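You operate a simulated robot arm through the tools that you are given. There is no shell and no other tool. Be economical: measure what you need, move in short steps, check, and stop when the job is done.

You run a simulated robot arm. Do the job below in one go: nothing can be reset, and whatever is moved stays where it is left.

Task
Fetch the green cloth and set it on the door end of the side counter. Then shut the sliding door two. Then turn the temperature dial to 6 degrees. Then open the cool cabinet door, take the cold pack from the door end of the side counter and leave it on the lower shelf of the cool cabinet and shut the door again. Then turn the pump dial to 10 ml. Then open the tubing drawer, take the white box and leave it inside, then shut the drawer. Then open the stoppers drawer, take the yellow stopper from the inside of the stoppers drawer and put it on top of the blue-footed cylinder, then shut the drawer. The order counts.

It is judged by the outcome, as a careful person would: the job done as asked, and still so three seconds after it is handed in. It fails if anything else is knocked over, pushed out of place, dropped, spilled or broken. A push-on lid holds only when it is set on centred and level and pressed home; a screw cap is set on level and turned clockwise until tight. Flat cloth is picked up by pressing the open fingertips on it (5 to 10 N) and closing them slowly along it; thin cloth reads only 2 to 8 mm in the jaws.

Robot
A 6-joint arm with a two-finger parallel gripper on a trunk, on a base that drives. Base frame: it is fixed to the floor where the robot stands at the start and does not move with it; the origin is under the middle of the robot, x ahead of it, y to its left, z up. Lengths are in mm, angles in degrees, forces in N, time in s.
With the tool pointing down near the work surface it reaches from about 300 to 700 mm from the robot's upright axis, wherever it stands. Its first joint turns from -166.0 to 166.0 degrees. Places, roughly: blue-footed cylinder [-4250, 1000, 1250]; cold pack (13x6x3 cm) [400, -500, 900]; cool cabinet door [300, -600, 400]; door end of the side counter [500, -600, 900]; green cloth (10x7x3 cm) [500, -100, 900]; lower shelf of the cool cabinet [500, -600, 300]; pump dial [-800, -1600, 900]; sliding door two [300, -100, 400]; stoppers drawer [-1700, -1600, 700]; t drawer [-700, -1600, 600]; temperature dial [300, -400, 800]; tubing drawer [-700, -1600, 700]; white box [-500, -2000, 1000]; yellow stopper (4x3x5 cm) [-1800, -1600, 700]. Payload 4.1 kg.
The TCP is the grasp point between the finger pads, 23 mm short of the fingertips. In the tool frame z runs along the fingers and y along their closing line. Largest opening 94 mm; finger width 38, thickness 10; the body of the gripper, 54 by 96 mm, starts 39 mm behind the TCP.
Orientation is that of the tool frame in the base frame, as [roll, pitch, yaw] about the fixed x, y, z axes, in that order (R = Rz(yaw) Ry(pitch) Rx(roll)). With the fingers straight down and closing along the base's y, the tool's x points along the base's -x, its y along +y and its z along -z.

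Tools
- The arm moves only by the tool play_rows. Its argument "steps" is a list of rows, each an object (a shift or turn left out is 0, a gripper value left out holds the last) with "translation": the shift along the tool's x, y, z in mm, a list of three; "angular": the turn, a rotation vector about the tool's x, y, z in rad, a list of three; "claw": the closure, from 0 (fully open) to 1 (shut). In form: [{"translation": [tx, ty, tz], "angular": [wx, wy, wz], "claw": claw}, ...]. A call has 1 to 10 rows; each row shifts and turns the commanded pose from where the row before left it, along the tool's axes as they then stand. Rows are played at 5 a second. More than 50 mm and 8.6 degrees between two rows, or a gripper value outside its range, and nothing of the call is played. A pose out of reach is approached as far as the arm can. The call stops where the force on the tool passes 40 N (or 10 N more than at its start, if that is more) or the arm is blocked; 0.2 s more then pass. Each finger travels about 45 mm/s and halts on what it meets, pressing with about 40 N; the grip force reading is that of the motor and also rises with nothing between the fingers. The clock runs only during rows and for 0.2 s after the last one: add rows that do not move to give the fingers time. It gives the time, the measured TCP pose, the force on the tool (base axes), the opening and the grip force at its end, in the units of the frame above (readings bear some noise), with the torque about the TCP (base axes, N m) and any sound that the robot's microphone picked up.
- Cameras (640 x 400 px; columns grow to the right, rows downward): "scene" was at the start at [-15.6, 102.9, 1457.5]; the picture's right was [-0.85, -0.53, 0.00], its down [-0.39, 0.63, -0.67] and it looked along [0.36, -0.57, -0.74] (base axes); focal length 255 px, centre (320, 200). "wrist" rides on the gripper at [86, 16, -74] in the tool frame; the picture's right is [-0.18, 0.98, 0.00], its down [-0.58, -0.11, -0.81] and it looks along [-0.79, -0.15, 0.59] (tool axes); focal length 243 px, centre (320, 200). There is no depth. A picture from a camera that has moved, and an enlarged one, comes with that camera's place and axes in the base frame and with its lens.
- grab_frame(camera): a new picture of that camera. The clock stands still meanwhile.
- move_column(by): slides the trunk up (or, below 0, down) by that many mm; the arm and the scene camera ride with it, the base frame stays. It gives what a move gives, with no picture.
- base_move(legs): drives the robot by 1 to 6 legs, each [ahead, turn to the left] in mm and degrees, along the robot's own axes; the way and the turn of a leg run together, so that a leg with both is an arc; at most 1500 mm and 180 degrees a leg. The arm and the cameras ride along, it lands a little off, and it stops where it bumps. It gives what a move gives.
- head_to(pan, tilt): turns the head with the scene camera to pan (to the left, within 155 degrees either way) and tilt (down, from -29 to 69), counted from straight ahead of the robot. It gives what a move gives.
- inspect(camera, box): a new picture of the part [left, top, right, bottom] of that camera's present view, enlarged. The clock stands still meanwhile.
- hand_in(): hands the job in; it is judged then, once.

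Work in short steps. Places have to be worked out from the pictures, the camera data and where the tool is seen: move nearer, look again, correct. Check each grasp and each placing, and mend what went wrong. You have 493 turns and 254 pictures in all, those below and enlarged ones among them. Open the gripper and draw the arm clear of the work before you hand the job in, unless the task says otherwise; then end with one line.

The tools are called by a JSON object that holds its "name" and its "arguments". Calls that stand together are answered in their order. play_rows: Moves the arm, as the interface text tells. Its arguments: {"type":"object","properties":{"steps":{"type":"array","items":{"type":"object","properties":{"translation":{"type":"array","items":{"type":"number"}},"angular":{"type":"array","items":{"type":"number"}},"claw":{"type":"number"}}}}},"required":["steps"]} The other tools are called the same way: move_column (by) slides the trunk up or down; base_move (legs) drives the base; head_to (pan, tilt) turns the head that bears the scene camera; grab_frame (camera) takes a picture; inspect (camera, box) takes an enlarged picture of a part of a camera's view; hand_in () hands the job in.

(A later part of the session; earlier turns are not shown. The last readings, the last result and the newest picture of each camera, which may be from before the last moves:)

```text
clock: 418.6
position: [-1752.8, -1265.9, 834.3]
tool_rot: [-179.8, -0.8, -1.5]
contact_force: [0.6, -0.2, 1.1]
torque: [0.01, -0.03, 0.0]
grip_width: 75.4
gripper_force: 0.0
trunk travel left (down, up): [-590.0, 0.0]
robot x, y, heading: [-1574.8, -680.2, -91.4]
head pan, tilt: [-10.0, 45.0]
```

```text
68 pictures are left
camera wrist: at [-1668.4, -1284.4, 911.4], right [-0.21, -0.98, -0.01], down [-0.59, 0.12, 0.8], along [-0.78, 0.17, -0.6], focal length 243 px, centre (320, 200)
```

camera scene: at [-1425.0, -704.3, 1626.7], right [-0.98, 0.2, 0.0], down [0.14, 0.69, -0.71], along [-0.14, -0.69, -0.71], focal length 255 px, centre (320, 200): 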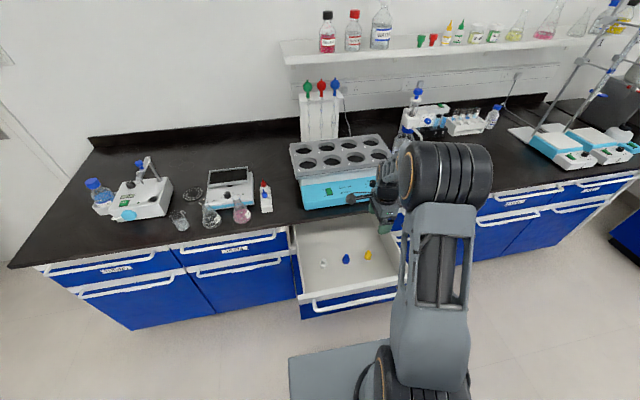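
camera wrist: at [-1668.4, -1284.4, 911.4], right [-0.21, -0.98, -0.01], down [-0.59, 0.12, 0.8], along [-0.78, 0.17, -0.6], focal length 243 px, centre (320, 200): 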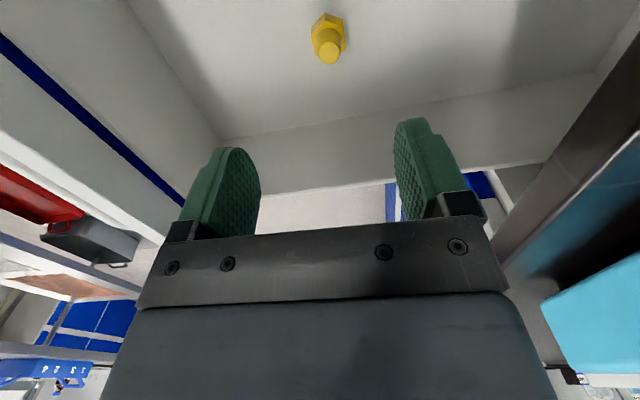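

Refined stopper axis ≈(-1750,-1273). Adjust and descend.

{"name": "play_rows", "arguments": {"steps": [{"translation": [2, 6, 30]}, {"translation": [0, 0, 45]}, {"translation": [0, 0, 30]}, {}]}}

{"name": "grab_frame", "arguments": {"camera": "wrist"}}

```text
clock: 419.6
position: [-1749.6, -1271.9, 731.9]
tool_rot: [-179.7, -0.8, -1.5]
contact_force: [0.6, -0.1, 0.2]
torque: [0.01, 0.04, -0.02]
grip_width: 75.2
gripper_force: 0.0
trunk travel left (down, up): [-590.0, 0.0]
robot x, y, heading: [-1580.5, -681.6, -91.5]
head pan, tilt: [-10.0, 45.0]
```

```text
67 pictures are left
camera wrist: at [-1665.2, -1290.5, 807.0], right [-0.21, -0.98, -0.01], down [-0.59, 0.12, 0.8], along [-0.78, 0.17, -0.6], focal length 243 px, centre (320, 200)
```

wrist: 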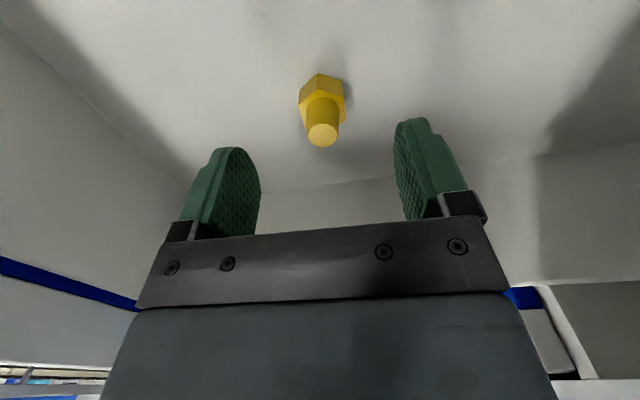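

Aligned in y; shift 5 mm in x and descend to TCP ≈671, then close on the hex flats.

{"name": "play_rows", "arguments": {"steps": [{"translation": [-5, 0, 30]}, {"translation": [0, 0, 20]}, {"translation": [0, 0, 11]}, {}, {"claw": 0.4}, {"claw": 0.6}, {"claw": 0.75}, {"claw": 0.9}, {}, {}]}}

{"name": "grab_frame", "arguments": {"camera": "wrist"}}

```text
clock: 421.8
position: [-1753.2, -1271.3, 670.3]
tool_rot: [-179.7, -0.8, -1.5]
contact_force: [0.6, 0.2, 0.6]
torque: [0.03, 0.01, -0.01]
grip_width: 26.2
gripper_force: 40.2
trunk travel left (down, up): [-590.0, 0.0]
robot x, y, heading: [-1577.9, -682.3, -91.5]
head pan, tilt: [-10.0, 45.0]
```

```text
66 pictures are left
camera wrist: at [-1668.9, -1290.6, 746.0], right [-0.21, -0.98, -0.01], down [-0.59, 0.12, 0.8], along [-0.78, 0.17, -0.6], focal length 243 px, centre (320, 200)
```

wrist: 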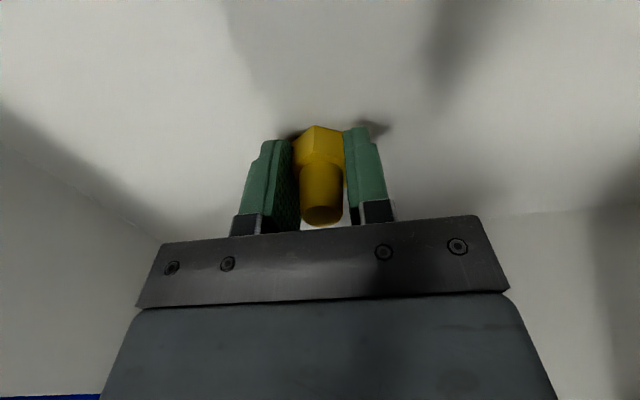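

Hex head gripped (26 mm across flats). Lift out and move the base right by 250 mm.

{"name": "play_rows", "arguments": {"steps": [{"translation": [0, 0, -15]}, {"translation": [0, 0, -45]}, {"translation": [0, 0, -45]}, {"translation": [0, 0, -45]}, {"translation": [0, 0, -45]}, {"translation": [0, 0, -45]}, {"translation": [0, 0, -45]}, {"translation": [0, 0, -45]}, {"translation": [0, 0, -20]}]}}

{"name": "base_move", "arguments": {"legs": [[-200, 0], [0, -88.5], [250, 0], [0, 90], [190, 0]]}}

{"name": "head_to", "arguments": {"pan": -15, "tilt": 50}}

{"name": "grab_frame", "arguments": {"camera": "scene"}}

```text
clock: 423.8
position: [-1758.3, -1272.9, 1021.8]
tool_rot: [-179.7, -0.9, -1.5]
contact_force: [0.0, -0.6, -0.3]
torque: [0.02, 0.02, -0.02]
grip_width: 25.8
gripper_force: 40.1
trunk travel left (down, up): [-590.0, 0.0]
robot x, y, heading: [-1578.2, -679.7, -91.3]
head pan, tilt: [-10.0, 45.0]
```

```text
clock: 433.1
position: [-2287.2, -885.3, 1021.5]
tool_rot: [-179.7, -0.8, -33.7]
contact_force: [-0.1, -0.1, -0.4]
torque: [-0.02, -0.03, -0.01]
grip_width: 27.2
gripper_force: 40.2
trunk travel left (down, up): [-590.0, 0.0]
robot x, y, heading: [-1819.9, -477.7, -123.7]
head pan, tilt: [-10.0, 45.0]
stopped in leg 4: the robot was blocked; the commanded pose is now the measured one
```

```text
clock: 433.8
position: [-2287.0, -883.6, 1021.0]
tool_rot: [-179.7, -0.9, -33.7]
contact_force: [-0.2, -0.5, -0.3]
torque: [0.01, 0.01, 0.01]
grip_width: 27.0
gripper_force: 40.3
trunk travel left (down, up): [-590.0, 0.0]
robot x, y, heading: [-1821.5, -474.2, -123.6]
head pan, tilt: [-15.0, 50.0]
```

```text
65 pictures are left
camera scene: at [-1704.8, -570.4, 1619.8], right [-0.66, 0.75, 0.0], down [0.58, 0.51, -0.64], along [-0.48, -0.42, -0.77], focal length 255 px, centre (320, 200)
```

scene: 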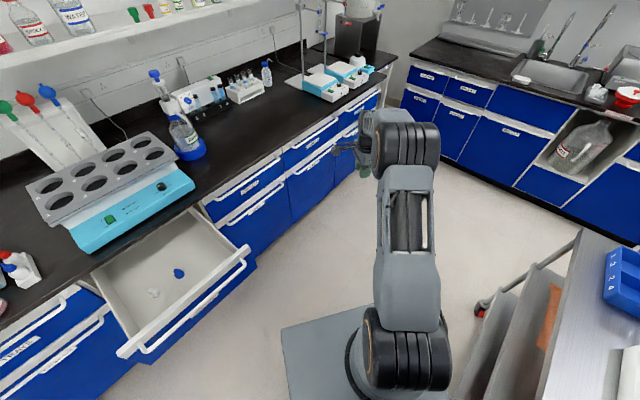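

The turn was blocked (rear near the cart). I move diagonally away from the cart, then turn to face the counter right of the drawer.

{"name": "base_move", "arguments": {"legs": [[0, -21], [410, 0]]}}

{"name": "head_to", "arguments": {"pan": 150, "tilt": 40}}

{"name": "grab_frame", "arguments": {"camera": "scene"}}

```text
clock: 437.4
position: [-2733.4, -916.1, 1021.0]
tool_rot: [-179.7, -0.7, -55.2]
contact_force: [-0.6, 0.1, -0.1]
torque: [-0.03, 0.01, 0.01]
grip_width: 27.0
gripper_force: 40.5
trunk travel left (down, up): [-590.0, 0.0]
robot x, y, heading: [-2154.5, -707.6, -145.2]
head pan, tilt: [-15.0, 50.0]
```

```text
clock: 439.9
position: [-2735.3, -916.0, 1021.5]
tool_rot: [-179.7, -0.8, -55.2]
contact_force: [-0.2, 0.2, -0.4]
torque: [0.01, 0.01, -0.01]
grip_width: 26.9
gripper_force: 39.5
trunk travel left (down, up): [-590.0, 0.0]
robot x, y, heading: [-2148.5, -708.4, -145.2]
head pan, tilt: [150.0, 40.0]
```

```text
64 pictures are left
camera scene: at [-1920.6, -803.5, 1633.9], right [0.08, -1.0, 0.0], down [-0.64, -0.05, -0.77], along [0.76, 0.06, -0.64], focal length 255 px, centre (320, 200)
```

scene: 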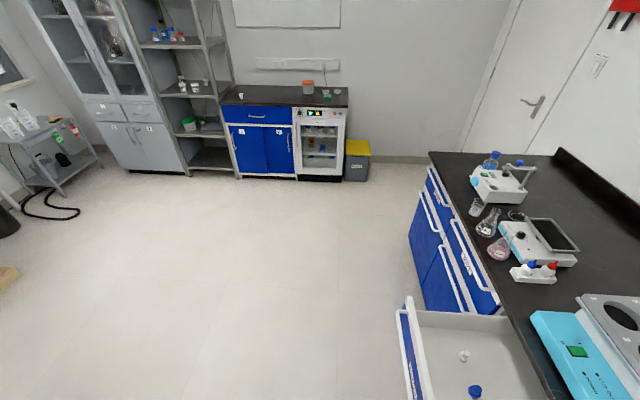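

{"name": "base_move", "arguments": {"legs": [[0, 55], [140, 0]]}}

{"name": "head_to", "arguments": {"pan": -15, "tilt": 50}}

{"name": "grab_frame", "arguments": {"camera": "scene"}}

```text
clock: 443.7
position: [-2321.2, -1441.7, 1021.1]
tool_rot: [-179.6, -0.8, -0.6]
contact_force: [0.1, 0.2, -0.9]
torque: [0.0, 0.01, -0.04]
grip_width: 27.0
gripper_force: 39.9
trunk travel left (down, up): [-590.0, 0.0]
robot x, y, heading: [-2154.0, -846.5, -90.7]
head pan, tilt: [150.0, 40.0]
```

```text
clock: 446.2
position: [-2321.2, -1441.1, 1020.9]
tool_rot: [-179.7, -0.8, -0.4]
contact_force: [-0.6, -0.3, -0.3]
torque: [0.02, 0.03, 0.02]
grip_width: 27.0
gripper_force: 40.2
trunk travel left (down, up): [-590.0, 0.0]
robot x, y, heading: [-2153.0, -843.7, -90.5]
head pan, tilt: [-15.0, 50.0]
```

```text
63 pictures are left
camera scene: at [-2004.7, -861.6, 1619.8], right [-0.96, 0.27, 0.0], down [0.21, 0.74, -0.64], along [-0.17, -0.62, -0.77], focal length 255 px, centre (320, 200)
```

scene: 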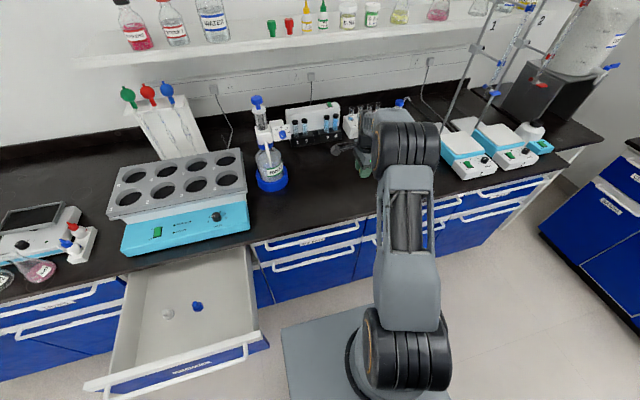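

Free strip at the counter edge right in front. Turn the tool to yaw 90 (so the flats face ±x) and go over (-2270,-1388).

{"name": "play_rows", "arguments": {"steps": [{"angular": [0, 0, -0.149]}, {"angular": [0, 0, -0.149]}, {"angular": [0, 0, -0.149]}, {"angular": [0, 0, -0.149]}, {"angular": [0, 0, -0.149]}, {"angular": [0, 0, -0.149]}, {"angular": [0, 0, -0.149]}, {"angular": [0, 0, -0.149]}, {"angular": [0, 0, -0.149]}, {"angular": [0, 0, -0.149]}]}}

{"name": "play_rows", "arguments": {"steps": [{"angular": [0, 0, -0.085]}, {"translation": [26, 26, 0]}, {"translation": [26, 26, 0]}, {"translation": [0, 0, 45]}, {"translation": [0, 0, 40]}, {}]}}

{"name": "grab_frame", "arguments": {"camera": "wrist"}}

```text
clock: 448.4
position: [-2321.3, -1439.8, 1021.1]
tool_rot: [179.3, -0.4, 84.9]
contact_force: [-1.1, -0.3, 0.4]
torque: [0.01, 0.01, 0.01]
grip_width: 27.1
gripper_force: 40.1
trunk travel left (down, up): [-590.0, 0.0]
robot x, y, heading: [-2153.3, -845.4, -90.6]
head pan, tilt: [-15.0, 50.0]
```

```text
clock: 449.8
position: [-2267.7, -1388.7, 935.6]
tool_rot: [179.2, -0.3, 89.8]
contact_force: [-0.4, 0.6, -0.3]
torque: [0.0, 0.02, 0.02]
grip_width: 26.9
gripper_force: 39.6
trunk travel left (down, up): [-590.0, 0.0]
robot x, y, heading: [-2153.1, -847.5, -90.6]
head pan, tilt: [-15.0, 50.0]
```

```text
62 pictures are left
camera wrist: at [-2251.6, -1302.1, 1011.2], right [0.98, -0.19, 0.01], down [-0.12, -0.58, 0.8], along [-0.14, -0.79, -0.6], focal length 243 px, centre (320, 200)
```

wrist: 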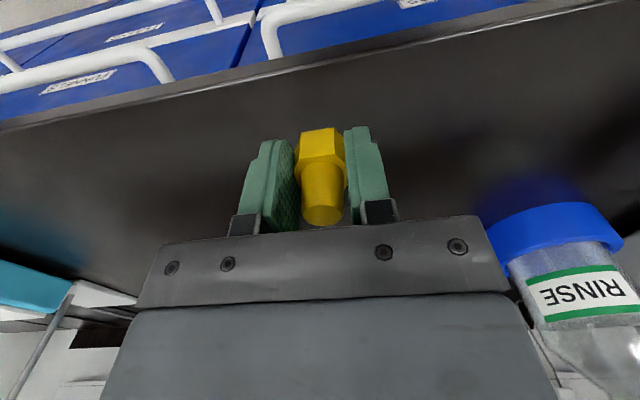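

Edge is at y≈-1367; shift 8 mm inward and descend to set the stopper down.

{"name": "play_rows", "arguments": {"steps": [{"translation": [-8, 0, 20]}, {"translation": [0, 0, 15]}, {"translation": [0, 0, 7]}, {"translation": [0, 0, 4]}, {"translation": [0, 0, 3]}, {"translation": [0, 0, 3]}, {"translation": [0, 0, 3]}, {}]}}

```text
clock: 451.6
position: [-2268.2, -1396.3, 882.7]
tool_rot: [179.1, -0.3, 89.7]
contact_force: [-0.6, 0.3, -0.5]
torque: [0.0, 0.0, 0.01]
grip_width: 26.9
gripper_force: 39.8
trunk travel left (down, up): [-590.0, 0.0]
robot x, y, heading: [-2151.4, -845.3, -90.7]
head pan, tilt: [-15.0, 50.0]
```

{"name": "play_rows", "arguments": {"steps": [{"translation": [0, 0, 2]}, {"translation": [0, 0, 2]}, {"translation": [0, 0, 2]}, {"translation": [0, 0, 2]}, {}]}}

```text
clock: 452.8
position: [-2266.1, -1396.3, 877.1]
tool_rot: [179.3, 0.2, 89.7]
contact_force: [-1.3, -3.4, 38.6]
torque: [-0.28, -0.04, -0.02]
grip_width: 26.8
gripper_force: 40.1
trunk travel left (down, up): [-590.0, 0.0]
robot x, y, heading: [-2151.8, -846.9, -90.5]
head pan, tilt: [-15.0, 50.0]
```

Stopper is on the counter (surface ≈854). Ease, open, and rise.

{"name": "play_rows", "arguments": {"steps": [{"translation": [0, 0, -2]}, {"claw": 0.75}, {"claw": 0.6}, {"claw": 0.5}, {}, {"translation": [0, 0, -20]}, {"translation": [0, 0, -45]}, {"translation": [0, 0, -45]}, {"translation": [0, 0, -45]}, {"translation": [0, 0, -30]}]}}

{"name": "grab_frame", "arguments": {"camera": "wrist"}}

```text
clock: 455.0
position: [-2270.6, -1396.9, 1060.0]
tool_rot: [179.2, -0.4, 89.8]
contact_force: [0.1, -0.1, -0.6]
torque: [0.02, 0.0, -0.01]
grip_width: 46.8
gripper_force: 0.0
trunk travel left (down, up): [-590.0, 0.0]
robot x, y, heading: [-2155.7, -847.0, -90.3]
head pan, tilt: [-15.0, 50.0]
```

```text
61 pictures are left
camera wrist: at [-2256.2, -1310.1, 1136.8], right [0.98, -0.19, 0.01], down [-0.12, -0.59, 0.8], along [-0.14, -0.79, -0.6], focal length 243 px, centre (320, 200)
```

wrist: 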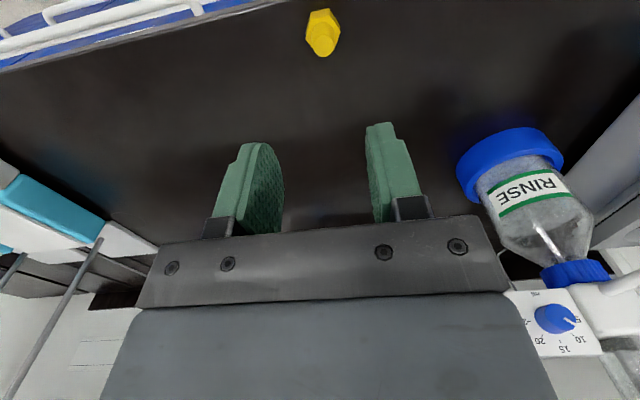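

Stopper stands at ≈(-2266,-1396). Pull back, tilt the tool to horizontal (camera below), then lower to 20 mm above the counter.

{"name": "play_rows", "arguments": {"steps": [{"translation": [45, 0, 0]}, {"translation": [45, 0, 0]}, {"translation": [45, 0, 0]}, {"translation": [35, 0, 0], "angular": [0, -0.149, 0]}, {"angular": [0, -0.149, 0]}, {"angular": [0, -0.149, 0]}, {"angular": [0, -0.149, 0]}, {"angular": [0, -0.149, 0]}, {"angular": [0, -0.149, 0]}, {"angular": [0, -0.149, 0]}]}}

{"name": "play_rows", "arguments": {"steps": [{"angular": [0, -0.149, 0]}, {"angular": [0, -0.149, 0]}, {"angular": [0, -0.149, 0]}, {"angular": [0, -0.085, 0]}]}}

{"name": "move_column", "arguments": {"by": -180}}

{"name": "grab_frame", "arguments": {"camera": "wrist"}}

```text
clock: 457.2
position: [-2297.0, -1272.0, 1065.2]
tool_rot: [178.5, 59.5, 88.3]
contact_force: [0.3, 0.2, 0.9]
torque: [0.03, -0.01, -0.03]
grip_width: 47.3
gripper_force: 0.0
out of reach, approached as far as the arm can: row 8, 9, 10
trunk travel left (down, up): [-590.0, 0.0]
robot x, y, heading: [-2155.3, -844.4, -90.7]
head pan, tilt: [-15.0, 50.0]
```

```text
clock: 458.2
position: [-2321.5, -1292.3, 1096.7]
tool_rot: [92.2, 88.9, 2.0]
contact_force: [0.9, 0.9, -0.4]
torque: [-0.02, -0.04, -0.01]
grip_width: 47.0
gripper_force: 0.2
out of reach, approached as far as the arm can: row 1, 2, 3, 4
trunk travel left (down, up): [-590.0, 0.0]
robot x, y, heading: [-2151.2, -845.5, -90.7]
head pan, tilt: [-15.0, 50.0]
```

```text
clock: 460.2
position: [-2321.1, -1292.9, 917.3]
tool_rot: [97.4, 88.9, 7.4]
contact_force: [-0.3, 0.0, -0.4]
torque: [0.01, -0.04, 0.0]
grip_width: 46.9
gripper_force: 0.1
trunk travel left (down, up): [-410.0, 180.0]
robot x, y, heading: [-2153.7, -845.7, -90.8]
head pan, tilt: [-15.0, 50.0]
```

```text
60 pictures are left
camera wrist: at [-2303.7, -1217.5, 831.8], right [0.98, 0.0, 0.2], down [-0.12, 0.81, 0.58], along [-0.17, -0.59, 0.79], focal length 243 px, centre (320, 200)
```

wrist: 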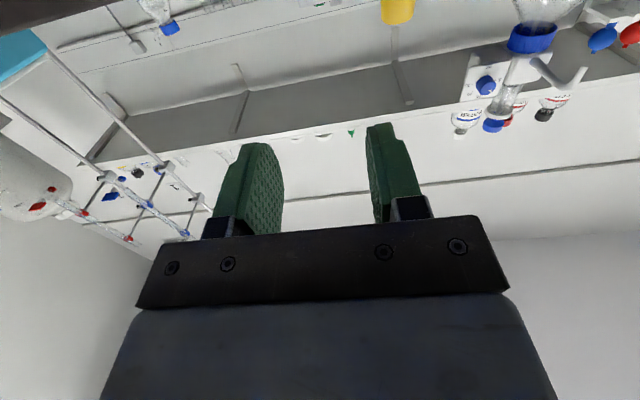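

Lower 43 mm and shift +55 mm in x so the stopper (x≈-2267) is centred.

{"name": "play_rows", "arguments": {"steps": [{"translation": [0, 27, 15]}, {"translation": [0, 27, 10]}, {"translation": [22, 0, 0]}, {"translation": [19, 0, 0]}, {}]}}

{"name": "grab_frame", "arguments": {"camera": "wrist"}}

{"name": "inspect", "arguments": {"camera": "scene", "box": [280, 140, 400, 260]}}

```text
clock: 461.4
position: [-2292.0, -1332.5, 915.6]
tool_rot: [100.6, 88.3, 10.6]
contact_force: [0.3, 0.2, 0.4]
torque: [0.0, -0.02, -0.04]
grip_width: 46.8
gripper_force: 0.2
out of reach, approached as far as the arm can: row 1, 2, 3, 4
trunk travel left (down, up): [-410.0, 180.0]
robot x, y, heading: [-2155.7, -847.3, -90.6]
head pan, tilt: [-15.0, 50.0]
```

```text
59 pictures are left
camera wrist: at [-2272.7, -1256.3, 830.2], right [0.98, 0.0, 0.21], down [-0.13, 0.8, 0.58], along [-0.17, -0.6, 0.78], focal length 243 px, centre (320, 200)
```

wrist: 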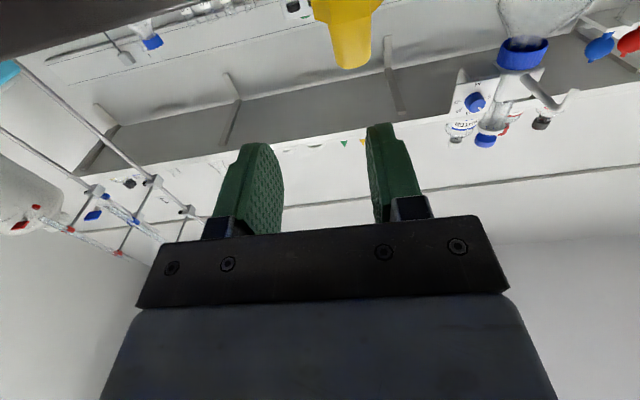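

```text
3.33 times, centred on (340, 200) of scene
camera zoom: at [-2004.8, -861.6, 1439.8], right [-0.96, 0.27, 0.0], down [0.21, 0.74, -0.64], along [-0.17, -0.62, -0.77], focal length 849 px, centre (253, 200)
```

zoom: 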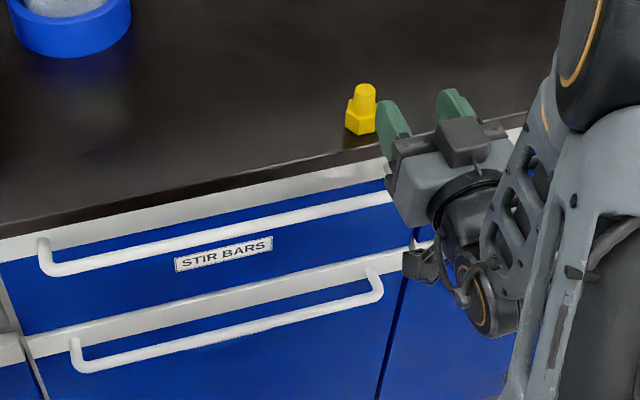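

Arm is at its lateral limit, so I use the trunk and base: lower 41 mm, turn the base 3° left, then check.

{"name": "move_column", "arguments": {"by": -41}}

{"name": "base_move", "arguments": {"legs": [[0, 3]]}}

{"name": "inspect", "arguments": {"camera": "scene", "box": [300, 130, 400, 230]}}

{"name": "grab_frame", "arguments": {"camera": "wrist"}}

```text
clock: 462.3
position: [-2291.9, -1332.4, 875.6]
tool_rot: [100.5, 88.3, 10.6]
contact_force: [-0.4, 0.5, 0.2]
torque: [0.0, 0.03, 0.0]
grip_width: 46.8
gripper_force: 0.1
trunk travel left (down, up): [-369.0, 221.0]
robot x, y, heading: [-2153.3, -850.3, -90.6]
head pan, tilt: [-15.0, 50.0]
```

```text
clock: 463.1
position: [-2264.1, -1337.9, 874.3]
tool_rot: [100.7, 88.3, 13.8]
contact_force: [0.3, 0.0, 0.6]
torque: [0.02, -0.02, -0.02]
grip_width: 47.1
gripper_force: 0.0
trunk travel left (down, up): [-369.0, 221.0]
robot x, y, heading: [-2152.3, -849.8, -87.7]
head pan, tilt: [-15.0, 50.0]
```

```text
4.00 times, centred on (350, 180) of scene
camera zoom: at [-2004.0, -853.6, 1398.8], right [-0.98, 0.22, 0.0], down [0.17, 0.75, -0.64], along [-0.14, -0.63, -0.77], focal length 1019 px, centre (200, 280)
```

zoom: 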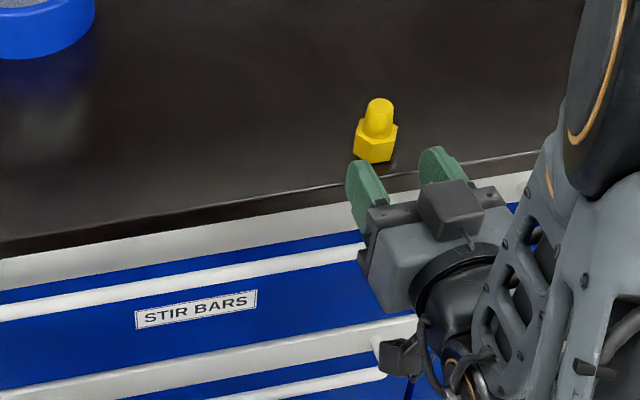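

```text
56 pictures are left
camera wrist: at [-2250.2, -1262.1, 789.2], right [0.98, 0.05, 0.21], down [-0.17, 0.8, 0.58], along [-0.14, -0.6, 0.78], focal length 243 px, centre (320, 200)
```

wrist: 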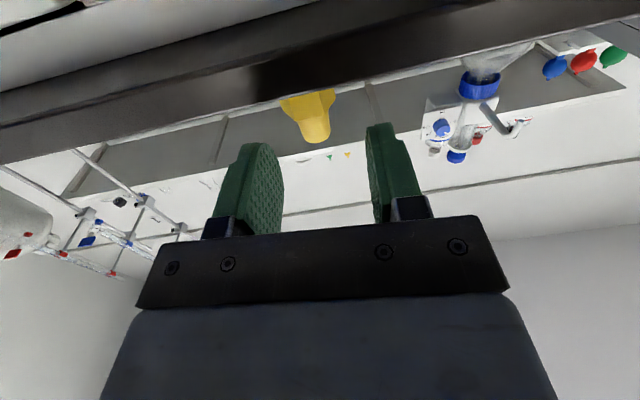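

Raise 3 mm, shift 6 mm toward the stopper's x, and drive 50 mm ahead.

{"name": "play_rows", "arguments": {"steps": [{"translation": [-3, -6, 0]}, {}]}}

{"name": "base_move", "arguments": {"legs": [[48, 0]]}}

{"name": "inspect", "arguments": {"camera": "scene", "box": [300, 130, 400, 230]}}

```text
clock: 463.7
position: [-2270.4, -1338.8, 878.1]
tool_rot: [100.8, 88.3, 14.0]
contact_force: [0.5, 0.6, -0.4]
torque: [0.01, 0.0, 0.02]
grip_width: 47.1
gripper_force: 0.1
trunk travel left (down, up): [-369.0, 221.0]
robot x, y, heading: [-2153.2, -848.7, -87.5]
head pan, tilt: [-15.0, 50.0]
```

```text
clock: 464.6
position: [-2268.7, -1386.8, 877.9]
tool_rot: [100.5, 88.3, 13.8]
contact_force: [0.4, 1.3, 1.6]
torque: [0.03, 0.0, 0.01]
grip_width: 47.1
gripper_force: 0.0
trunk travel left (down, up): [-369.0, 221.0]
robot x, y, heading: [-2151.6, -892.7, -87.6]
head pan, tilt: [-15.0, 50.0]
```

```text
4.00 times, centred on (350, 180) of scene
camera zoom: at [-2002.0, -901.5, 1398.8], right [-0.98, 0.22, 0.0], down [0.17, 0.75, -0.64], along [-0.14, -0.63, -0.77], focal length 1019 px, centre (200, 280)
```

zoom: 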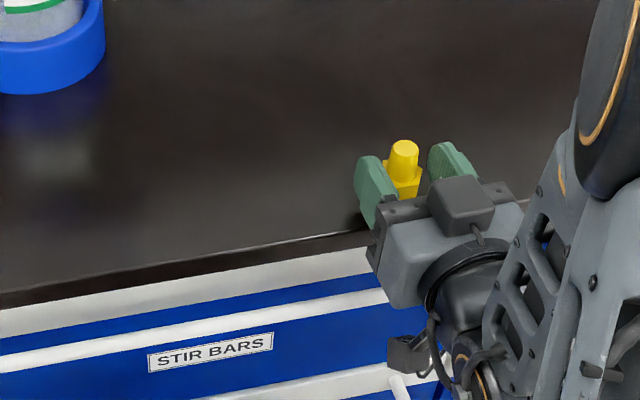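

Stopper is between the fingers. Close.

{"name": "play_rows", "arguments": {"steps": [{"translation": [2, 0, 4]}, {"claw": 0.6}, {"claw": 0.7}, {"claw": 0.85}, {"claw": 1.0}, {}, {}]}}

{"name": "inspect", "arguments": {"camera": "scene", "box": [300, 130, 400, 230]}}

```text
clock: 466.2
position: [-2269.0, -1391.0, 877.1]
tool_rot: [100.6, 88.2, 13.7]
contact_force: [0.4, -1.2, 0.6]
torque: [-0.01, 0.01, 0.01]
grip_width: 27.9
gripper_force: 39.9
trunk travel left (down, up): [-369.0, 221.0]
robot x, y, heading: [-2154.2, -891.6, -87.3]
head pan, tilt: [-15.0, 50.0]
```

```text
4.00 times, centred on (350, 180) of scene
camera zoom: at [-2002.0, -901.6, 1398.8], right [-0.98, 0.22, 0.0], down [0.17, 0.75, -0.64], along [-0.14, -0.63, -0.77], focal length 1019 px, centre (200, 280)
```

zoom: 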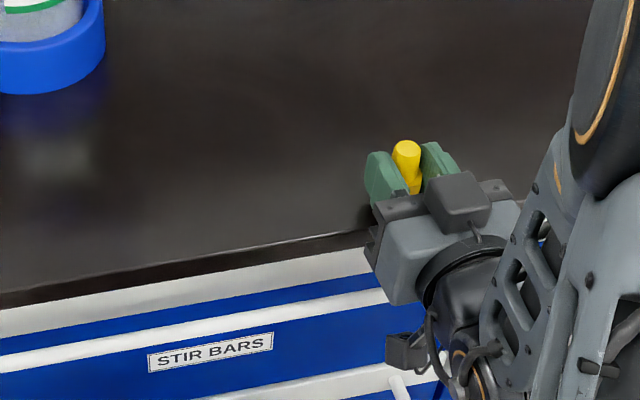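

Firmly held (28 mm). Lift with the trunk, back away, and roll the tool 180° so the plug points down.

{"name": "move_column", "arguments": {"by": 200}}

{"name": "base_move", "arguments": {"legs": [[-180, 0]]}}

{"name": "play_rows", "arguments": {"steps": [{"translation": [0, -40, 0]}, {"angular": [0, 0, 0.149]}, {"angular": [0, 0, 0.149]}, {"angular": [0, 0, 0.149]}, {"angular": [0, 0, 0.149]}, {"angular": [0, 0, 0.149]}, {"angular": [0, 0, 0.149]}, {"angular": [0, 0, 0.149]}, {"angular": [0, 0, 0.149]}, {"angular": [0, 0, 0.149]}]}}

{"name": "play_rows", "arguments": {"steps": [{"angular": [0, 0, 0.149]}, {"angular": [0, 0, 0.149]}, {"angular": [0, 0, 0.149]}, {"angular": [0, 0, 0.149]}, {"angular": [0, 0, 0.149]}, {"angular": [0, 0, 0.149]}, {"angular": [0, 0, 0.149]}, {"angular": [0, 0, 0.149]}, {"angular": [0, 0, 0.149]}, {"angular": [0, 0, 0.149]}]}}

{"name": "grab_frame", "arguments": {"camera": "wrist"}}

```text
clock: 468.4
position: [-2269.2, -1390.9, 1075.6]
tool_rot: [100.8, 88.2, 14.0]
contact_force: [-0.2, 0.1, -0.3]
torque: [-0.04, 0.0, 0.02]
grip_width: 28.1
gripper_force: 39.6
trunk travel left (down, up): [-569.0, 21.0]
robot x, y, heading: [-2149.2, -893.0, -87.3]
head pan, tilt: [-15.0, 50.0]
```

```text
clock: 469.9
position: [-2276.7, -1209.2, 1076.1]
tool_rot: [99.8, 88.3, 12.8]
contact_force: [-0.5, -0.1, 0.0]
torque: [0.01, 0.0, -0.02]
grip_width: 28.0
gripper_force: 40.5
trunk travel left (down, up): [-569.0, 21.0]
robot x, y, heading: [-2158.4, -712.9, -87.8]
head pan, tilt: [-15.0, 50.0]
```

```text
clock: 472.1
position: [-2316.5, -1210.8, 1075.4]
tool_rot: [90.3, 11.3, 3.1]
contact_force: [-0.3, 0.3, -0.7]
torque: [0.02, 0.01, -0.02]
grip_width: 28.0
gripper_force: 40.0
trunk travel left (down, up): [-569.0, 21.0]
robot x, y, heading: [-2162.9, -712.3, -87.7]
head pan, tilt: [-15.0, 50.0]
```

```text
clock: 474.3
position: [-2317.7, -1213.2, 1074.8]
tool_rot: [91.0, -74.1, 1.9]
contact_force: [0.5, 0.2, -0.1]
torque: [0.0, -0.01, 0.04]
grip_width: 28.0
gripper_force: 40.2
trunk travel left (down, up): [-569.0, 21.0]
robot x, y, heading: [-2160.0, -712.8, -87.6]
head pan, tilt: [-15.0, 50.0]
```

```text
53 pictures are left
camera wrist: at [-2313.2, -1137.4, 1163.1], right [-0.99, -0.05, 0.09], down [-0.1, 0.81, -0.58], along [-0.04, -0.59, -0.81], focal length 243 px, centre (320, 200)
```

wrist: 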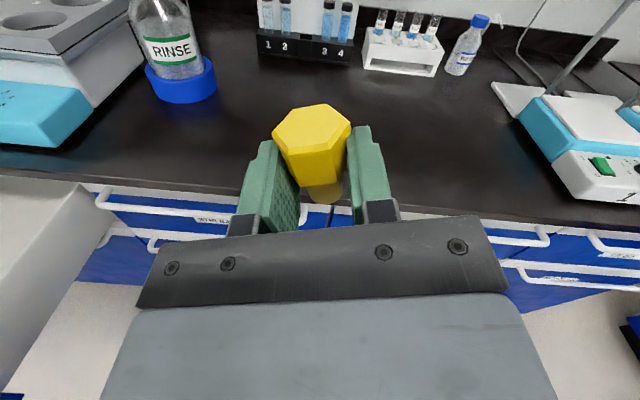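

Plug down now; finish the roll, then look toward the cylinder's area to plan the drive.

{"name": "play_rows", "arguments": {"steps": [{"angular": [0, 0, 0.135]}, {"angular": [0, 0, 0.135]}]}}

{"name": "head_to", "arguments": {"pan": -130, "tilt": 25}}

{"name": "grab_frame", "arguments": {"camera": "scene"}}

{"name": "head_to", "arguments": {"pan": -75, "tilt": 30}}

{"name": "grab_frame", "arguments": {"camera": "scene"}}

```text
clock: 474.9
position: [-2316.1, -1211.7, 1076.2]
tool_rot: [122.5, -89.4, -29.4]
contact_force: [-0.7, -0.4, -1.2]
torque: [-0.02, -0.02, -0.01]
grip_width: 27.8
gripper_force: 39.8
trunk travel left (down, up): [-569.0, 21.0]
robot x, y, heading: [-2161.6, -718.1, -87.9]
head pan, tilt: [-15.0, 50.0]
```

```text
clock: 476.8
position: [-2316.8, -1212.4, 1074.8]
tool_rot: [115.2, -89.2, -22.3]
contact_force: [0.3, -0.3, 0.2]
torque: [0.01, 0.01, -0.01]
grip_width: 28.0
gripper_force: 40.0
trunk travel left (down, up): [-569.0, 21.0]
robot x, y, heading: [-2160.1, -709.3, -87.7]
head pan, tilt: [-130.0, 25.0]
```

```text
52 pictures are left
camera scene: at [-2065.7, -590.4, 1636.3], right [0.61, 0.79, 0.0], down [0.33, -0.26, -0.91], along [-0.72, 0.55, -0.42], focal length 255 px, centre (320, 200)
```

scene: 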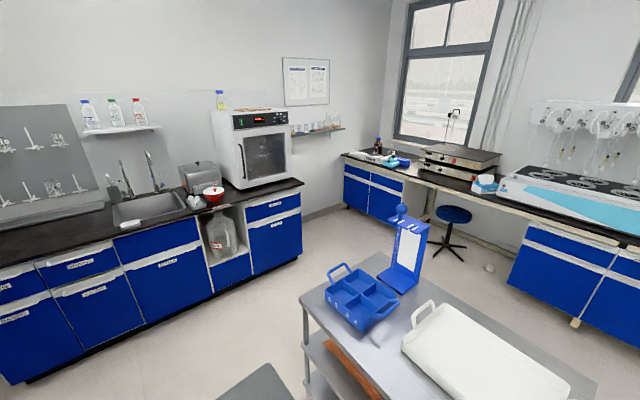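

```text
clock: 478.1
position: [-2318.1, -1211.5, 1074.8]
tool_rot: [115.4, -89.3, -22.4]
contact_force: [-0.8, 0.2, 0.2]
torque: [0.0, 0.0, -0.01]
grip_width: 27.7
gripper_force: 40.4
trunk travel left (down, up): [-569.0, 21.0]
robot x, y, heading: [-2159.5, -709.2, -87.6]
head pan, tilt: [-75.0, 30.0]
```

```text
51 pictures are left
camera scene: at [-2079.1, -673.6, 1628.3], right [-0.3, 0.95, 0.0], down [0.48, 0.15, -0.87], along [-0.83, -0.26, -0.5], focal length 255 px, centre (320, 200)
```

scene: 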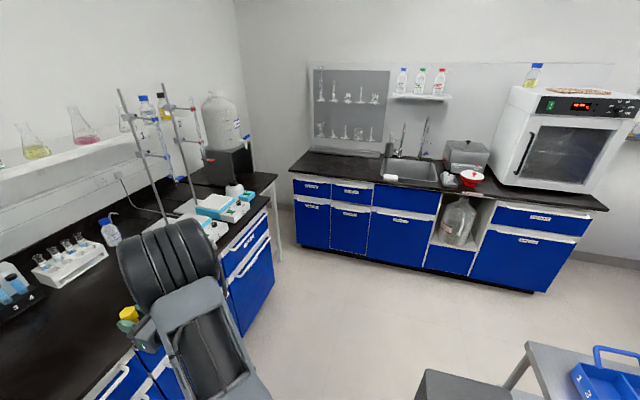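

{"name": "head_to", "arguments": {"pan": -130, "tilt": 15}}

{"name": "inspect", "arguments": {"camera": "scene", "box": [270, 130, 370, 200]}}

```text
clock: 479.3
position: [-2319.1, -1213.0, 1074.6]
tool_rot: [115.3, -89.3, -22.3]
contact_force: [-0.6, -0.2, -0.2]
torque: [-0.01, 0.03, 0.0]
grip_width: 28.0
gripper_force: 39.5
trunk travel left (down, up): [-569.0, 21.0]
robot x, y, heading: [-2159.5, -713.6, -88.0]
head pan, tilt: [-130.0, 15.0]
```

```text
5.71 times, centred on (320, 165) of scene
camera zoom: at [-2066.7, -589.7, 1652.5], right [0.61, 0.79, 0.0], down [0.21, -0.16, -0.97], along [-0.77, 0.59, -0.26], focal length 1455 px, centre (320, 400)
```

zoom: 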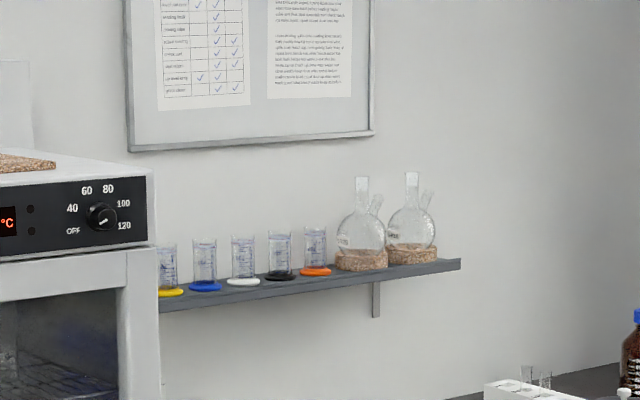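

The blue-footed cylinder stands on the wall shelf beyond the oven (second from left). I drive around the cart: west, then north.

{"name": "base_move", "arguments": {"legs": [[0, -92], [960, 0], [0, -90], [700, 0]]}}

{"name": "head_to", "arguments": {"pan": 55, "tilt": 20}}

{"name": "grab_frame", "arguments": {"camera": "scene"}}

```text
clock: 495.3
position: [-2952.7, 471.4, 1074.3]
tool_rot: [118.0, -89.3, 154.6]
contact_force: [0.5, -0.1, -0.6]
torque: [0.03, 0.04, 0.0]
grip_width: 28.0
gripper_force: 40.2
trunk travel left (down, up): [-569.0, 21.0]
robot x, y, heading: [-3114.0, -24.7, 92.0]
head pan, tilt: [-130.0, 15.0]
```

```text
clock: 498.0
position: [-2953.3, 470.8, 1073.5]
tool_rot: [117.2, -89.3, 155.4]
contact_force: [-0.2, 0.6, 0.7]
torque: [-0.01, -0.01, 0.0]
grip_width: 27.9
gripper_force: 39.3
trunk travel left (down, up): [-569.0, 21.0]
robot x, y, heading: [-3115.2, -25.5, 91.8]
head pan, tilt: [55.0, 20.0]
```

```text
49 pictures are left
camera scene: at [-3354.5, -40.2, 1644.4], right [0.55, 0.84, 0.0], down [0.29, -0.19, -0.94], along [-0.79, 0.51, -0.34], focal length 255 px, centre (320, 200)
```

scene: 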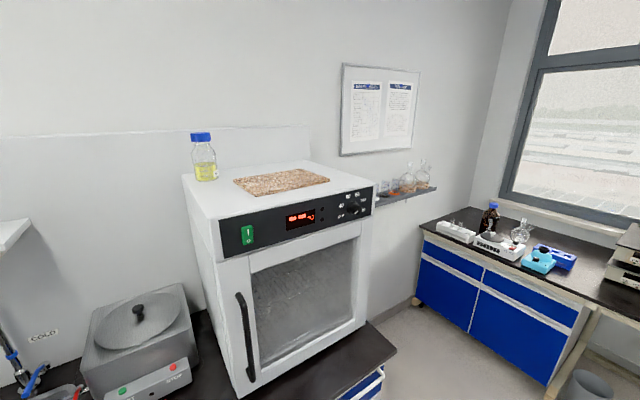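

Path clear. Drive on to y≈700 and face the wall (−x).

{"name": "base_move", "arguments": {"legs": [[720, 0], [0, 88]]}}

{"name": "head_to", "arguments": {"pan": 0, "tilt": 22}}

{"name": "grab_frame", "arguments": {"camera": "scene"}}

```text
clock: 505.7
position: [-3632.2, 862.2, 1075.0]
tool_rot: [117.1, -89.3, -116.0]
contact_force: [0.1, -0.4, 0.9]
torque: [0.03, -0.01, -0.01]
grip_width: 28.0
gripper_force: 39.7
trunk travel left (down, up): [-569.0, 21.0]
robot x, y, heading: [-3142.2, 687.5, -179.7]
head pan, tilt: [55.0, 20.0]
```

```text
clock: 506.9
position: [-3631.5, 861.2, 1074.9]
tool_rot: [117.3, -89.3, -115.9]
contact_force: [-0.4, -0.7, -0.2]
torque: [0.03, 0.04, 0.0]
grip_width: 27.9
gripper_force: 40.1
trunk travel left (down, up): [-569.0, 21.0]
robot x, y, heading: [-3137.6, 689.6, -179.3]
head pan, tilt: [0.0, 22.0]
```

```text
48 pictures are left
camera scene: at [-3167.3, 521.7, 1641.1], right [-0.01, 1.0, 0.0], down [0.37, 0.0, -0.93], along [-0.93, -0.01, -0.37], focal length 255 px, centre (320, 200)
```

scene: 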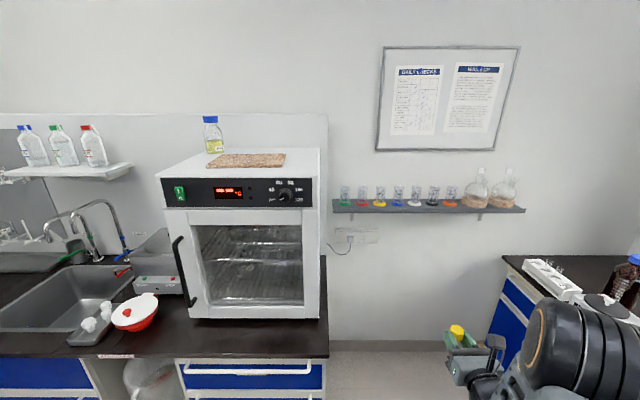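

{"name": "inspect", "arguments": {"camera": "scene", "box": [330, 170, 430, 220]}}

```text
6.40 times, centred on (380, 195) of scene
camera zoom: at [-3167.3, 521.7, 1641.1], right [-0.01, 1.0, 0.0], down [0.37, 0.0, -0.93], along [-0.93, -0.01, -0.37], focal length 1630 px, centre (-64, 232)
```

zoom: 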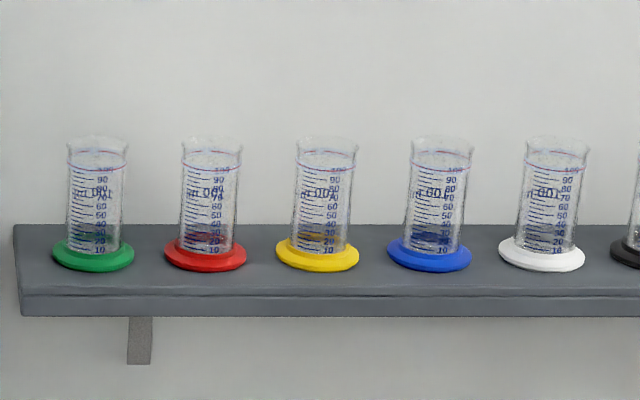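

The blue-footed cylinder is the 4th on the shelf, roughly (-4300,880). Shift slightly right while advancing, to pass the counter end, and raise the arm.

{"name": "play_rows", "arguments": {"steps": [{"translation": [45, 0, 0]}, {"translation": [45, 0, 0]}, {"translation": [45, 0, 0]}, {"translation": [45, 0, 0]}, {"translation": [45, 0, 0]}, {"translation": [40, 0, 0]}]}}

{"name": "base_move", "arguments": {"legs": [[0, -16], [280, 0], [0, 15.5]]}}

{"name": "grab_frame", "arguments": {"camera": "wrist"}}

{"name": "head_to", "arguments": {"pan": -8, "tilt": 25}}

{"name": "grab_frame", "arguments": {"camera": "scene"}}

```text
clock: 508.4
position: [-3632.9, 858.7, 1342.2]
tool_rot: [119.8, -89.4, -118.6]
contact_force: [0.2, 0.7, 0.3]
torque: [0.0, -0.02, 0.02]
grip_width: 28.1
gripper_force: 40.2
trunk travel left (down, up): [-569.0, 21.0]
robot x, y, heading: [-3137.6, 689.2, -179.4]
head pan, tilt: [0.0, 22.0]
```

```text
clock: 512.1
position: [-3898.0, 937.1, 1341.9]
tool_rot: [116.8, -89.3, -116.2]
contact_force: [-0.4, -1.0, 0.7]
torque: [0.02, -0.02, -0.02]
grip_width: 28.0
gripper_force: 40.5
trunk travel left (down, up): [-569.0, 21.0]
robot x, y, heading: [-3406.8, 763.1, -180.0]
head pan, tilt: [0.0, 22.0]
```

```text
46 pictures are left
camera wrist: at [-3825.0, 953.9, 1428.1], right [-0.01, 0.98, -0.17], down [0.81, -0.09, -0.58], along [-0.59, -0.15, -0.8], focal length 243 px, centre (320, 200)
```

wrist: 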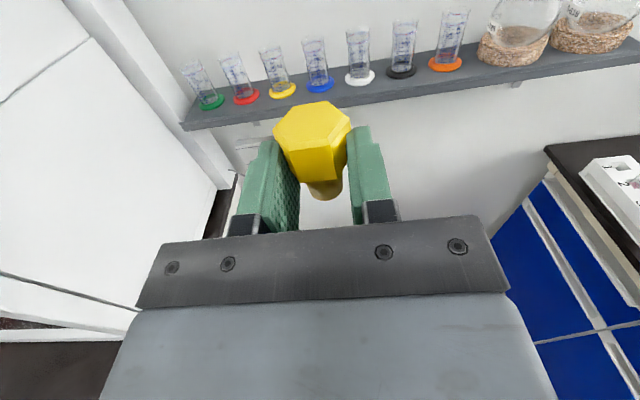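

```text
clock: 512.8
position: [-3898.6, 937.5, 1340.3]
tool_rot: [117.4, -89.4, -116.5]
contact_force: [0.1, -0.9, -0.4]
torque: [-0.01, 0.0, 0.01]
grip_width: 27.7
gripper_force: 40.0
trunk travel left (down, up): [-569.0, 21.0]
robot x, y, heading: [-3408.7, 761.3, -180.0]
head pan, tilt: [-8.0, 25.0]
```

```text
45 pictures are left
camera scene: at [-3434.8, 608.8, 1636.3], right [0.14, 0.99, 0.0], down [0.42, -0.06, -0.91], along [-0.9, 0.12, -0.42], focal length 255 px, centre (320, 200)
```

scene: 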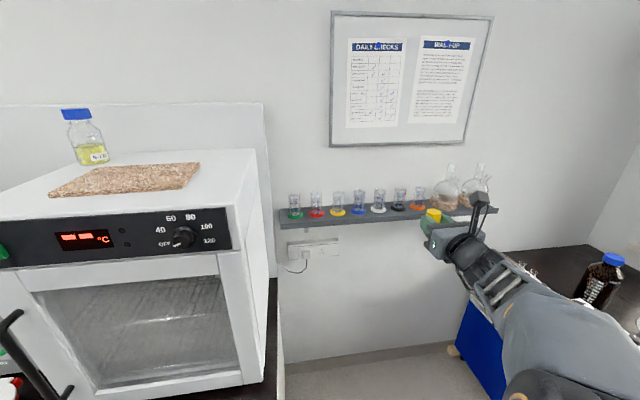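

{"name": "inspect", "arguments": {"camera": "wrist", "box": [270, 20, 380, 110]}}

```text
4.44 times, centred on (325, 65) of wrist
camera zoom: at [-3825.0, 954.0, 1428.1], right [-0.01, 0.98, -0.17], down [0.81, -0.09, -0.58], along [-0.59, -0.15, -0.8], focal length 1078 px, centre (298, 800)
```

zoom: 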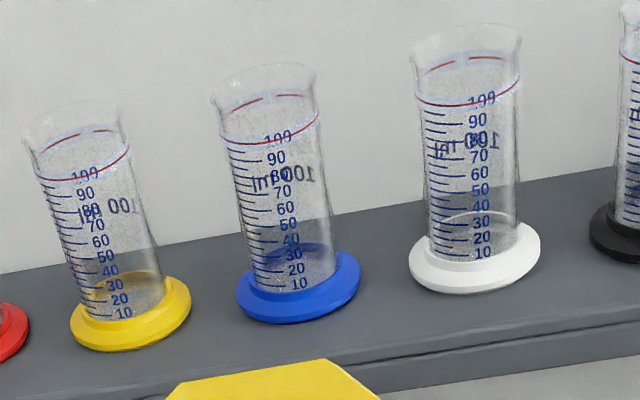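

Triangulated mouth of the blue-footed cylinder: (-4373,896,≈1226). Extend the arm toward it at safe height (neighbours' flasks are further right).

{"name": "play_rows", "arguments": {"steps": [{"translation": [0, -6, 40]}, {"translation": [0, -6, 40]}, {"translation": [0, -6, 40]}, {"translation": [0, -6, 40]}, {"translation": [0, -6, 40]}, {"translation": [0, -6, 40]}, {"translation": [0, -5, 40]}]}}

{"name": "grab_frame", "arguments": {"camera": "wrist"}}

```text
clock: 514.4
position: [-4180.7, 891.5, 1336.7]
tool_rot: [124.9, -89.2, -124.2]
contact_force: [-0.2, 0.2, -0.2]
torque: [0.01, -0.02, -0.04]
grip_width: 28.1
gripper_force: 39.7
trunk travel left (down, up): [-569.0, 21.0]
robot x, y, heading: [-3408.4, 766.3, -179.9]
head pan, tilt: [-8.0, 25.0]
```

```text
43 pictures are left
camera wrist: at [-4107.5, 907.5, 1424.8], right [-0.01, 0.98, -0.17], down [0.81, -0.09, -0.58], along [-0.58, -0.15, -0.8], focal length 243 px, centre (320, 200)
```

wrist: 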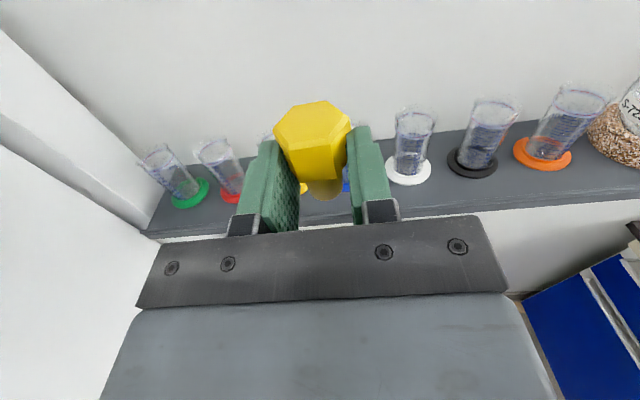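

Drive the base 165 mm forward (left side just passes the counter end).

{"name": "base_move", "arguments": {"legs": [[165, 0]]}}

{"name": "head_to", "arguments": {"pan": -20, "tilt": 30}}

{"name": "grab_frame", "arguments": {"camera": "scene"}}

{"name": "grab_frame", "arguments": {"camera": "wrist"}}

```text
clock: 515.9
position: [-4333.2, 889.9, 1339.7]
tool_rot: [112.6, -89.4, -111.7]
contact_force: [0.7, -0.4, 0.0]
torque: [-0.01, -0.01, 0.0]
grip_width: 28.1
gripper_force: 40.1
trunk travel left (down, up): [-569.0, 21.0]
robot x, y, heading: [-3559.0, 765.0, -178.3]
head pan, tilt: [-8.0, 25.0]
```

```text
clock: 516.6
position: [-4334.8, 889.7, 1337.7]
tool_rot: [115.6, -89.3, -114.7]
contact_force: [0.7, -1.0, -0.1]
torque: [-0.03, -0.01, 0.0]
grip_width: 27.9
gripper_force: 40.2
trunk travel left (down, up): [-569.0, 21.0]
robot x, y, heading: [-3561.9, 762.9, -178.5]
head pan, tilt: [-20.0, 30.0]
```

```text
42 pictures are left
camera scene: at [-3579.7, 628.4, 1628.3], right [0.31, 0.95, 0.0], down [0.47, -0.16, -0.87], along [-0.82, 0.27, -0.5], focal length 255 px, centre (320, 200)
```

scene: 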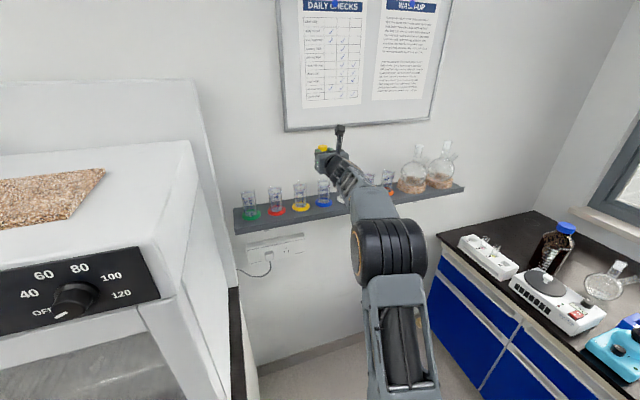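

```text
41 pictures are left
camera wrist: at [-4261.2, 906.6, 1425.8], right [-0.01, 0.98, -0.17], down [0.81, -0.09, -0.58], along [-0.58, -0.15, -0.8], focal length 243 px, centre (320, 200)
```

wrist: 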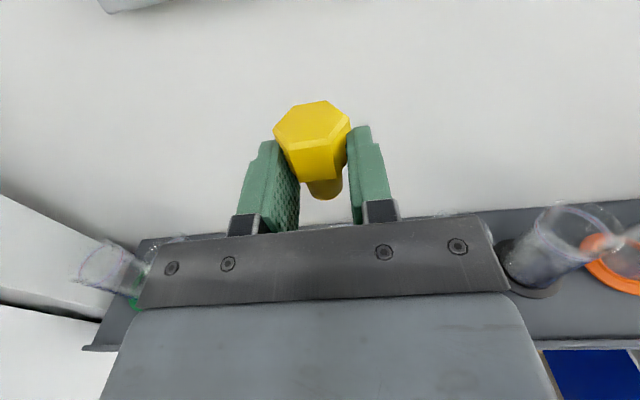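

{"name": "inspect", "arguments": {"camera": "scene", "box": [285, 130, 385, 220]}}

```text
4.44 times, centred on (335, 175) of scene
camera zoom: at [-3579.7, 628.4, 1628.3], right [0.31, 0.95, 0.0], down [0.47, -0.16, -0.87], along [-0.82, 0.27, -0.5], focal length 1132 px, centre (253, 311)
```

zoom: 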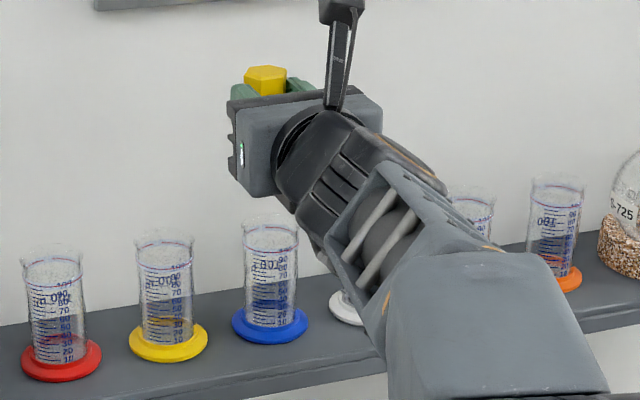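

Mouth refined: (-4354,898,1235). The mouth is wider than the stopper's plug, so it should rest head-down (stable) on top; I roll the tool back 180° up here (head down) before lowering.

{"name": "play_rows", "arguments": {"steps": [{"translation": [20, 0, -30]}, {"angular": [0, 0, -0.149]}, {"angular": [0, 0, -0.149]}, {"angular": [0, 0, -0.149]}, {"angular": [0, 0, -0.149]}, {"angular": [0, 0, -0.149]}, {"angular": [0, 0, -0.149]}, {"angular": [0, 0, -0.149]}, {"angular": [0, 0, -0.149]}, {"angular": [0, 0, -0.149]}]}}

{"name": "play_rows", "arguments": {"steps": [{"angular": [0, 0, -0.149]}, {"angular": [0, 0, -0.149]}, {"angular": [0, 0, -0.149]}, {"angular": [0, 0, -0.149]}, {"angular": [0, 0, -0.149]}, {"angular": [0, 0, -0.149]}, {"angular": [0, 0, -0.149]}, {"angular": [0, 0, -0.149]}, {"angular": [0, 0, -0.149]}, {"angular": [0, 0, -0.149]}]}}

{"name": "play_rows", "arguments": {"steps": [{"angular": [0, 0, -0.149]}, {"angular": [0, 0, -0.012]}]}}

{"name": "inspect", "arguments": {"camera": "scene", "box": [285, 110, 385, 220]}}

```text
clock: 518.8
position: [-4305.2, 891.9, 1358.8]
tool_rot: [90.3, -12.4, -89.2]
contact_force: [0.2, 0.3, 0.1]
torque: [0.0, -0.02, -0.06]
grip_width: 28.0
gripper_force: 40.0
trunk travel left (down, up): [-569.0, 21.0]
robot x, y, heading: [-3560.8, 765.8, -178.4]
head pan, tilt: [-20.0, 30.0]
```

```text
clock: 521.0
position: [-4305.8, 890.7, 1358.6]
tool_rot: [91.0, 73.1, -88.1]
contact_force: [-1.3, 0.9, -0.6]
torque: [-0.01, -0.01, -0.03]
grip_width: 28.2
gripper_force: 39.9
trunk travel left (down, up): [-569.0, 21.0]
robot x, y, heading: [-3560.2, 764.4, -178.5]
head pan, tilt: [-20.0, 30.0]
```

```text
clock: 521.6
position: [-4304.9, 889.7, 1359.8]
tool_rot: [92.3, 82.3, -86.9]
contact_force: [0.2, 0.0, 0.9]
torque: [0.02, 0.02, -0.01]
grip_width: 28.1
gripper_force: 39.9
trunk travel left (down, up): [-569.0, 21.0]
robot x, y, heading: [-3561.1, 765.7, -178.4]
head pan, tilt: [-20.0, 30.0]
```

```text
3.64 times, centred on (335, 165) of scene
camera zoom: at [-3579.7, 628.8, 1628.3], right [0.31, 0.95, 0.0], down [0.47, -0.16, -0.87], along [-0.82, 0.27, -0.5], focal length 926 px, centre (266, 327)
```

zoom: 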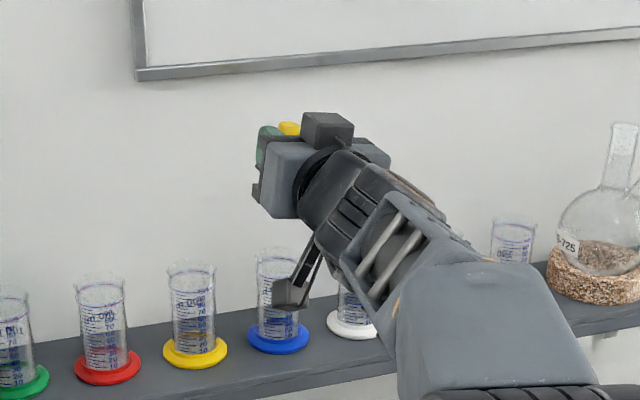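

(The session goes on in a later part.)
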